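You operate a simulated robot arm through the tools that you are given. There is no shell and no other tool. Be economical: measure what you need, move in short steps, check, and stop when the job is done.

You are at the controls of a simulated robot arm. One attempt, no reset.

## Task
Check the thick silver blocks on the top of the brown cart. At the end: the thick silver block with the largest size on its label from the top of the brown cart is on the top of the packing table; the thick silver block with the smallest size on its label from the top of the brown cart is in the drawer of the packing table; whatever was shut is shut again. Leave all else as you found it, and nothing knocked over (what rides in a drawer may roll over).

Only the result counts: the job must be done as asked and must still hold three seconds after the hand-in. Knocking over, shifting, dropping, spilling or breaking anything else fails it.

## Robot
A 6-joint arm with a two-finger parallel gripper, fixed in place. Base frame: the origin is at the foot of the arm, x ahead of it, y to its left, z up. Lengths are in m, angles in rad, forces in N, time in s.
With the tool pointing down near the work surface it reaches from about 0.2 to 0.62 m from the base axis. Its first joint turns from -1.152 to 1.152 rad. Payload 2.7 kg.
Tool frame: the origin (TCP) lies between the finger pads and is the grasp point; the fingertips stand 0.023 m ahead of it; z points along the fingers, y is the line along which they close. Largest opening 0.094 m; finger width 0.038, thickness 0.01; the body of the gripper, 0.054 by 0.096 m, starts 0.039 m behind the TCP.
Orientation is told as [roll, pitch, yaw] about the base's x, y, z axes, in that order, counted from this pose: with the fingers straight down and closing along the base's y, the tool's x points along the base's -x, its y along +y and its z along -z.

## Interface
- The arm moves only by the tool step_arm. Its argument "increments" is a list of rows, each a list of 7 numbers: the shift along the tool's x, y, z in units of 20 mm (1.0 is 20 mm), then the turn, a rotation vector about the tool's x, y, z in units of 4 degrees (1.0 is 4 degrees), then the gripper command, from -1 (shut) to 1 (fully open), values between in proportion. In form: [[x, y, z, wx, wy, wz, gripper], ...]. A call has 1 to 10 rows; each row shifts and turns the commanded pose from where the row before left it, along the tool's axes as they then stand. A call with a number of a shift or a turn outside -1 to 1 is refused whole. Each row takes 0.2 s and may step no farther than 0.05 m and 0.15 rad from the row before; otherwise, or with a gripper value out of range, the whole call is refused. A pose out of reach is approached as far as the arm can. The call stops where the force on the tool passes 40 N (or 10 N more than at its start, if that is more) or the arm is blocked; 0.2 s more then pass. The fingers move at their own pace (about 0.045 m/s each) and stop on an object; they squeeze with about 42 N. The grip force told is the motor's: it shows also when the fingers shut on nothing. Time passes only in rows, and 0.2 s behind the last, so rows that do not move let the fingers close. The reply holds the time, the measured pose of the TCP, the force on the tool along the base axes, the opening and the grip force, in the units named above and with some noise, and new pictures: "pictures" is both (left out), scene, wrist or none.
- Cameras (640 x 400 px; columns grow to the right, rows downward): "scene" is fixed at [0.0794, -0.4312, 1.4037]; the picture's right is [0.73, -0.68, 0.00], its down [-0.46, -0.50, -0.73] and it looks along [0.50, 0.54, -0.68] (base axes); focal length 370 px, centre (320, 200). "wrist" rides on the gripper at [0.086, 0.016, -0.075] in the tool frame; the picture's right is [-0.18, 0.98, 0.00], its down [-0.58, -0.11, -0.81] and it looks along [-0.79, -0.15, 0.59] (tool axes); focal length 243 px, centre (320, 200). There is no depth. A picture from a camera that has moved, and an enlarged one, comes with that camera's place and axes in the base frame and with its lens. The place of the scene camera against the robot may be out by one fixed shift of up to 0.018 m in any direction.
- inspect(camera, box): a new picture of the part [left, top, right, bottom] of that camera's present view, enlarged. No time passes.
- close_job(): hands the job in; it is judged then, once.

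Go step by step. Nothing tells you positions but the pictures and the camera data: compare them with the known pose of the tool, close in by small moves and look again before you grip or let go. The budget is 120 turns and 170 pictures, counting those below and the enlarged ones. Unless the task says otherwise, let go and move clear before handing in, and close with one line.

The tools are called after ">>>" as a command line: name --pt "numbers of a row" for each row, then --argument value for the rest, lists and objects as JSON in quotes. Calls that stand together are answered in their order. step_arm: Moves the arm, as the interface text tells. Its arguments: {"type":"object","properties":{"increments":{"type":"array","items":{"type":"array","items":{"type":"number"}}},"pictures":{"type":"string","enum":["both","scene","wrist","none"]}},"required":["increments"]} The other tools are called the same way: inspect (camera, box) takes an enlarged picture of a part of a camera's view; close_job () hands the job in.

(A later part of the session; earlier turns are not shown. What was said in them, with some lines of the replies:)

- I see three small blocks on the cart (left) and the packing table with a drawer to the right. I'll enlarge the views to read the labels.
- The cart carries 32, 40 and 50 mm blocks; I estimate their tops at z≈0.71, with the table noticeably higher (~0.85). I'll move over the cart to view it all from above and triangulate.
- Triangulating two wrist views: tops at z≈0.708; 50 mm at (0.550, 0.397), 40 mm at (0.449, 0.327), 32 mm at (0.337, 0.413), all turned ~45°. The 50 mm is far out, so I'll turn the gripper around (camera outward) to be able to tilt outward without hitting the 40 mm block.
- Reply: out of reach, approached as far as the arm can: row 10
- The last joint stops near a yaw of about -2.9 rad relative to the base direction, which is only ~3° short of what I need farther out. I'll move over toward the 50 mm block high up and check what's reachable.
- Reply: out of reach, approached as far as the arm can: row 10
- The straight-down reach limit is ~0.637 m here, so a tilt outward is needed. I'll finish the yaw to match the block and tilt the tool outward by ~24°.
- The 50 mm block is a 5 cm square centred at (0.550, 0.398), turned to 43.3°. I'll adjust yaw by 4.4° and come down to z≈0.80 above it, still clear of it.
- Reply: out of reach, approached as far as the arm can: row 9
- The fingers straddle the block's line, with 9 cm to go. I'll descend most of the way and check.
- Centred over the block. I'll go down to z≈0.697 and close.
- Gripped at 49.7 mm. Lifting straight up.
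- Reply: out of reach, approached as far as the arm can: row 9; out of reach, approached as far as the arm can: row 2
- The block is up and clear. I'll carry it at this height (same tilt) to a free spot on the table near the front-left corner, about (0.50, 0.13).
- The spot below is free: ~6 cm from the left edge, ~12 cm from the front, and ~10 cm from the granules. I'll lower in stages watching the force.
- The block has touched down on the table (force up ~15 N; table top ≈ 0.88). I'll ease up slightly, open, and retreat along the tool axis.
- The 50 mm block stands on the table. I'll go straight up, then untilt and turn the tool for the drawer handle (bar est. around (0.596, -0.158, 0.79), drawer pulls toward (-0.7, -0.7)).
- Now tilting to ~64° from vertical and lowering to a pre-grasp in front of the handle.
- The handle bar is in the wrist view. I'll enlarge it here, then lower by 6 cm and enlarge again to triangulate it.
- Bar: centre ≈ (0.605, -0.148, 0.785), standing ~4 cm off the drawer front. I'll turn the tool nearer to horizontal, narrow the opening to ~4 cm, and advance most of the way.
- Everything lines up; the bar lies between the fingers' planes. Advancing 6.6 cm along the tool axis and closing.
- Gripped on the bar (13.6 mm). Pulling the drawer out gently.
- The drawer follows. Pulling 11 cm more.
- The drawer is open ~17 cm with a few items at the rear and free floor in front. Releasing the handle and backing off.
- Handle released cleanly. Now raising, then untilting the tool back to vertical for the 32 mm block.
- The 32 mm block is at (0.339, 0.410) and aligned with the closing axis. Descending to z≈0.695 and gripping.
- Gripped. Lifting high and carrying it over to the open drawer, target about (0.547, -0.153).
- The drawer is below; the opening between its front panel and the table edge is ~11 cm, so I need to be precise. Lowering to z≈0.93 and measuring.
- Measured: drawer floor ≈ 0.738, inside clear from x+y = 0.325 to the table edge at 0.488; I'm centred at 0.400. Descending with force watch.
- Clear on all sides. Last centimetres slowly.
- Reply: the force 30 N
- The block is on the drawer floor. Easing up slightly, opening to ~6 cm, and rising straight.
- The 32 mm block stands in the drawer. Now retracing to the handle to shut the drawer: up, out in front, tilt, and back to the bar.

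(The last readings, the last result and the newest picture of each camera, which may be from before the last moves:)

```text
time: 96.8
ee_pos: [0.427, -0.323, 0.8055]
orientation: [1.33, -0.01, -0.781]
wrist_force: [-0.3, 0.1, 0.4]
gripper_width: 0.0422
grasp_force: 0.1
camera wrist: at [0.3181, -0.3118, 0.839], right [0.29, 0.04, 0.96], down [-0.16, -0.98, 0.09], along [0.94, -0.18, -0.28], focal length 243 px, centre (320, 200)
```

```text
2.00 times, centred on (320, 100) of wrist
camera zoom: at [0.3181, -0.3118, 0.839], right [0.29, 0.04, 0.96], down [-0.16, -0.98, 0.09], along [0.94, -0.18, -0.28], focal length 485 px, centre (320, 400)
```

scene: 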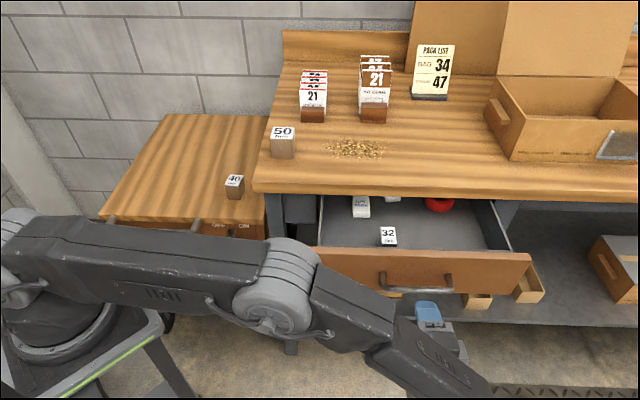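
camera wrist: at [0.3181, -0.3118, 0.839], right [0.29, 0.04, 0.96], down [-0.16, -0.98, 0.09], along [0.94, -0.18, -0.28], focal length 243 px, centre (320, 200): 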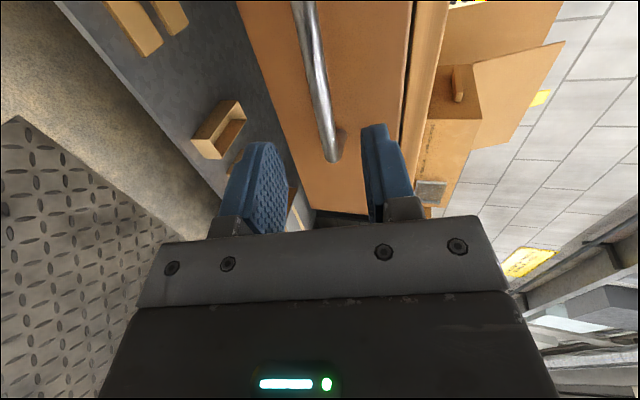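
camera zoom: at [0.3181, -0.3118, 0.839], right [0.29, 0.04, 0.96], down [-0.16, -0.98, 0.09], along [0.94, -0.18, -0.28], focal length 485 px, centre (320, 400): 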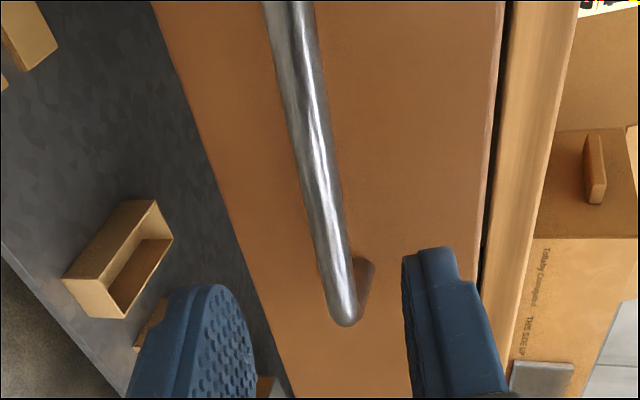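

>>> step_arm --pt "0 0 0.88 0 0 0 -0.1" --pt "0 0 0.88 0 0 0 -0.1" --pt "0 0 0.88 0 0 0 -0.1" --pt "0 0 0.88 0 0 0 -0.1" --pt "0 0 0 0 0 0 -1" --pt "0 0 0 0 0 0 -1" --pt "0 0 0 0 0 0 -1" --pt "0 0 0 0 0 0 -1"

```text
time: 98.6
ee_pos: [0.4747, -0.2752, 0.7892]
orientation: [1.325, -0.006, -0.784]
wrist_force: [4.6, -2.2, -6.5]
gripper_width: 0.0136
grasp_force: 44.7
camera wrist: at [0.3665, -0.2631, 0.822], right [0.29, 0.04, 0.95], down [-0.16, -0.98, 0.09], along [0.94, -0.18, -0.28], focal length 243 px, centre (320, 200)
```

scene: 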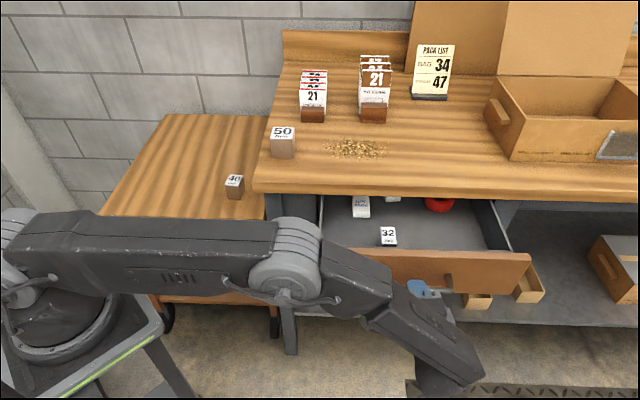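
wrist: 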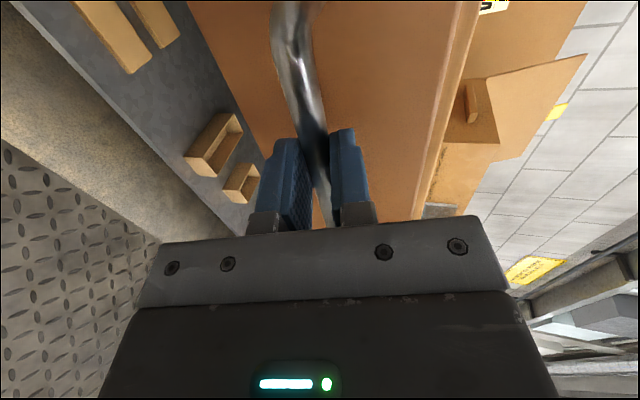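

The bar is gripped again. Pushing the drawer shut at a moderate pace.

>>> step_arm --pt "0 0.08 0.3 0 0 0 -1" --pt "0 0.145 0.58 0 0 0 -1" --pt "0 0.145 0.58 0 0 0 -1" --pt "0 0.145 0.58 0 0 0 -1" --pt "0 0.145 0.58 0 0 0 -1" --pt "0 0.145 0.58 0 0 0 -1" --pt "0 0.145 0.58 0 0 0 -1" --pt "0 0.145 0.58 0 0 0 -1" --pt "0 0.145 0.58 0 0 0 -1" --pt "0 0.145 0.58 0 0 0 -1" --pictures "scene"

>>> step_arm --pt "0 0.145 0.58 0 0 0 -1" --pt "0 0.145 0.58 0 0 0 -1" --pt "0 0.145 0.58 0 0 0 -1" --pt "0 0.145 0.58 0 0 0 -1" --pt "0 0.07 0.29 0 0 0 -1"

```text
time: 100.8
ee_pos: [0.5549, -0.1944, 0.788]
orientation: [1.325, -0.009, -0.785]
wrist_force: [15.5, -15.2, -20.5]
gripper_width: 0.0138
grasp_force: 45.1
```

scene: 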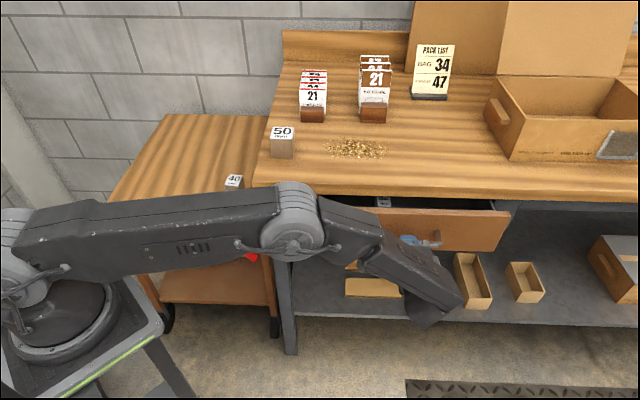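

```text
time: 102.0
ee_pos: [0.5938, -0.1567, 0.7884]
orientation: [1.324, -0.01, -0.785]
wrist_force: [10.7, -10.8, -16.4]
gripper_width: 0.0138
grasp_force: 44.6
camera wrist: at [0.4853, -0.1436, 0.822], right [0.29, 0.04, 0.95], down [-0.16, -0.98, 0.1], along [0.94, -0.18, -0.28], focal length 243 px, centre (320, 200)
```

scene: 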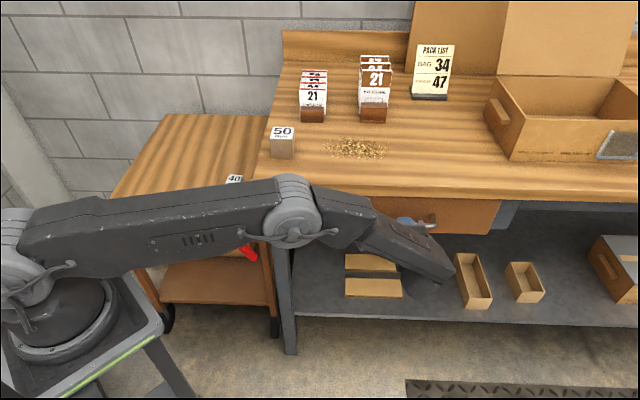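
wrist: 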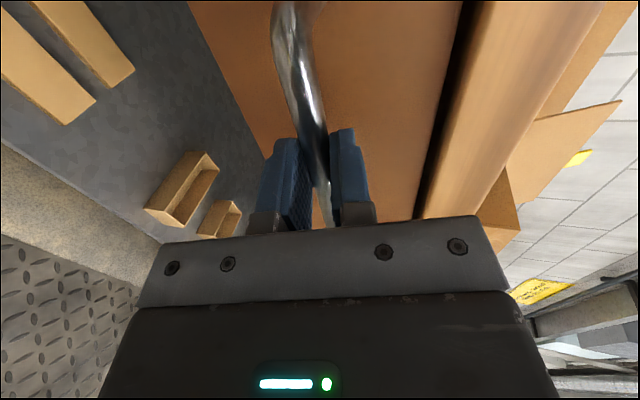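

About 3 mm remain; pushing home until it stops.

>>> step_arm --pt "0 0.025 0.1 0 0 0 -1" --pt "0 0.025 0.1 0 0 0 -1" --pt "0 0 0 0 0 0 -1" --pictures "none"

>>> step_arm --pt "0 0.015 0.06 0 0 0 -1" --pt "0 0 0 0 0 0 -1" --pictures "none"

```text
time: 102.8
ee_pos: [0.5964, -0.1543, 0.789]
orientation: [1.324, -0.008, -0.787]
wrist_force: [4.4, -16.0, -15.9]
gripper_width: 0.0135
grasp_force: 45.1
```

```text
time: 103.4
ee_pos: [0.5957, -0.1534, 0.7886]
orientation: [1.326, -0.007, -0.787]
wrist_force: [-6.8, -20.2, -13.5]
gripper_width: 0.0137
grasp_force: 45.1
```

The push-back force has risen and the position matches the original shut position (x+y = 0.4423). Releasing and backing off.

>>> step_arm --pt "0 -0.015 -0.06 0 0 0 -1" --pt "0 0 0 0 0 0 -0.1" --pt "0 0 0 0 0 0 -0.1" --pt "0 0 -0.5 0 0 0 -0.1" --pt "0 0 -1 0 0 0 -0.1" --pt "0 0 -1 0 0 0 -0.1" --pt "0 0 -1 0 0 0 -0.1" --pt "0 0 -1 0 0 0 -0.1"

>>> inspect --camera "wrist" --box '[160, 0, 480, 200]'

```text
time: 105.2
ee_pos: [0.5345, -0.2149, 0.8113]
orientation: [1.328, -0.01, -0.782]
wrist_force: [-0.1, -0.1, 0.1]
gripper_width: 0.0424
grasp_force: 0.0
camera wrist: at [0.4253, -0.2029, 0.8446], right [0.29, 0.04, 0.96], down [-0.16, -0.98, 0.09], along [0.94, -0.18, -0.28], focal length 243 px, centre (320, 200)
```

scene: 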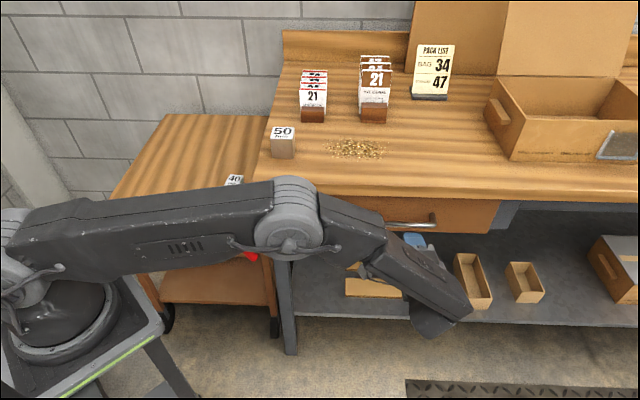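
wrist: 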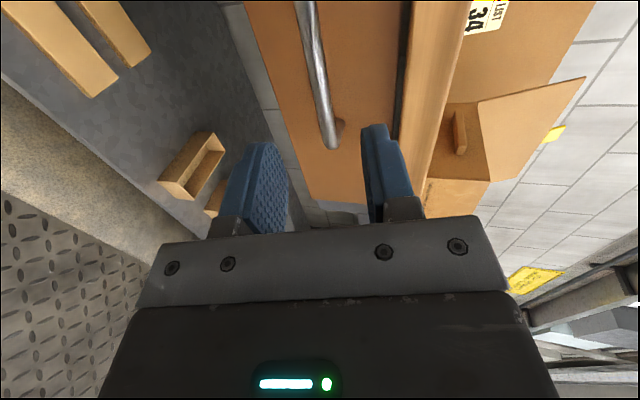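

```text
2.00 times, centred on (320, 100) of wrist
camera zoom: at [0.4253, -0.2029, 0.8446], right [0.29, 0.04, 0.96], down [-0.16, -0.98, 0.09], along [0.94, -0.18, -0.28], focal length 485 px, centre (320, 400)
```

zoom: 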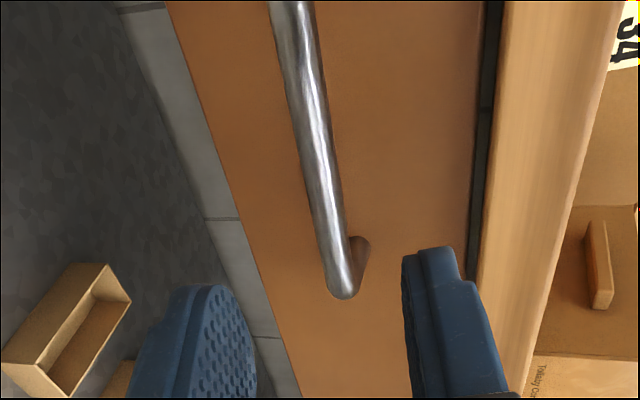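

Now moving up and away so the scene camera can confirm the drawer's shut state.

>>> step_arm --pt "0 0.9 -0.8 0 0 0 0" --pt "0 0.9 -0.8 0 0 0 0" --pt "0 0.97 -0.4 0 0 0 0" --pt "0 0.97 -0.242 0 0 0 0" --pt "0 0.97 -0.242 0 0 0 0" --pt "0 0.97 -0.242 0 0 0 0" --pt "0 0.97 -0.242 0 0 0 0" --pt "0 0.97 -0.242 0 0 0 0" --pt "0 0.97 -0.242 0 0 0 0" --pt "0 0.97 -0.242 0 0 0 0" --pictures "none"

>>> step_arm --pt "0 0 0 1 0 0 0" --pt "0 0 0 1 0 0 0" --pt "0 0 0 1 0 0 0" --pt "0 0 0 1 0 0 0" --pt "0 0 0 1 0 0 0" --pt "0 0 0 1 0 0 0" --pt "0 0 0 1 0 0 0" --pt "0 0 0 1 0 0 0" --pt "0 0 0 1 0 0 0" --pt "0 0 0 1 0 0 0" --pictures "none"

>>> step_arm --pt "1 0 -0.5 1 0 0 0" --pt "1 0 -0.5 1 0 0 0" --pt "1 0 0 1 0 0 0" --pt "1 0 0 1 0 0 0" --pt "1 0 0 1 0 0 0" --pt "1 0 0 1 0 0 0" --pt "1 0 0 1 0 0 0" --pt "1 0 0 1 0 0 0" --pt "1 0 0 1 0 0 0"

>>> inspect --camera "scene" --box '[260, 170, 520, 330]'

```text
time: 107.4
ee_pos: [0.5137, -0.2312, 1.015]
orientation: [1.327, -0.01, -0.781]
wrist_force: [-0.6, 0.8, 0.5]
gripper_width: 0.047
grasp_force: 0.0
```

```text
time: 109.6
ee_pos: [0.515, -0.2312, 1.0151]
orientation: [0.628, -0.009, -0.781]
wrist_force: [-0.4, -0.7, 0.1]
gripper_width: 0.0471
grasp_force: 0.1
```

```text
time: 111.6
ee_pos: [0.3789, -0.1137, 1.0293]
orientation: [0.0, -0.009, -0.783]
wrist_force: [0.3, 0.0, 1.0]
gripper_width: 0.0471
grasp_force: 0.1
camera wrist: at [0.3302, -0.0404, 1.1034], right [0.82, 0.57, 0.0], down [0.33, -0.48, 0.81], along [0.46, -0.67, -0.58], focal length 243 px, centre (320, 200)
```

scene: 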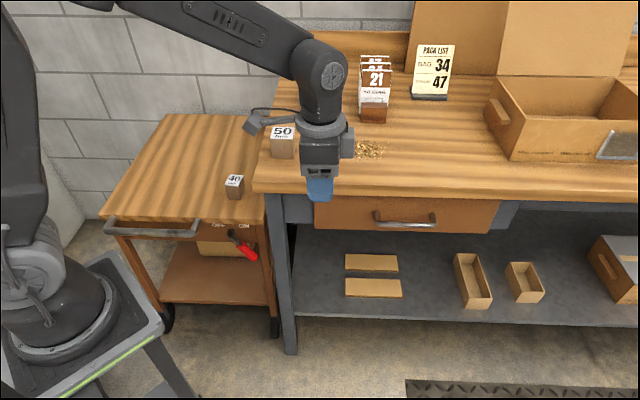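
wrist: 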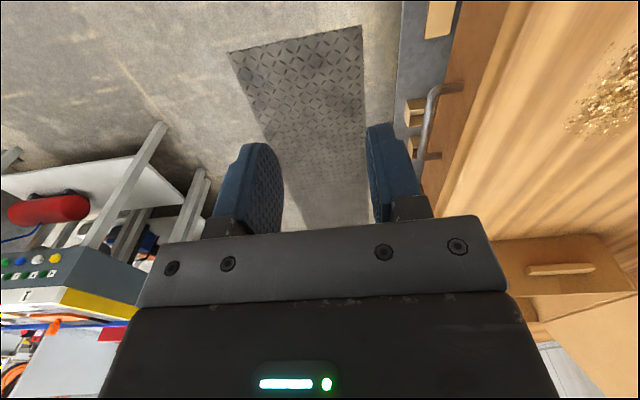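

```text
2.46 times, centred on (390, 250) of scene
camera zoom: at [0.0794, -0.4312, 1.4037], right [0.73, -0.68, 0.0], down [-0.46, -0.5, -0.73], along [0.5, 0.54, -0.68], focal length 910 px, centre (148, 77)
```

zoom: 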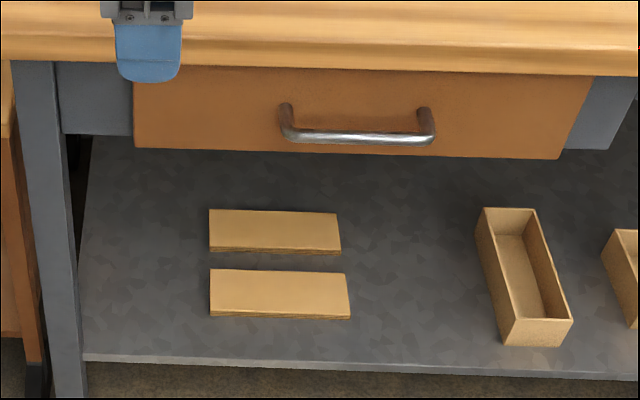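

The drawer front matches the opening picture, the 50 mm block stands on the table, the 40 mm block hasn't moved, and the arm is clear. Handing in.

>>> close_job

```text
The job is handed in.
```

The 50 mm block is on top of the packing table, the 32 mm block is in its drawer, and the drawer is shut again; the job is handed in.
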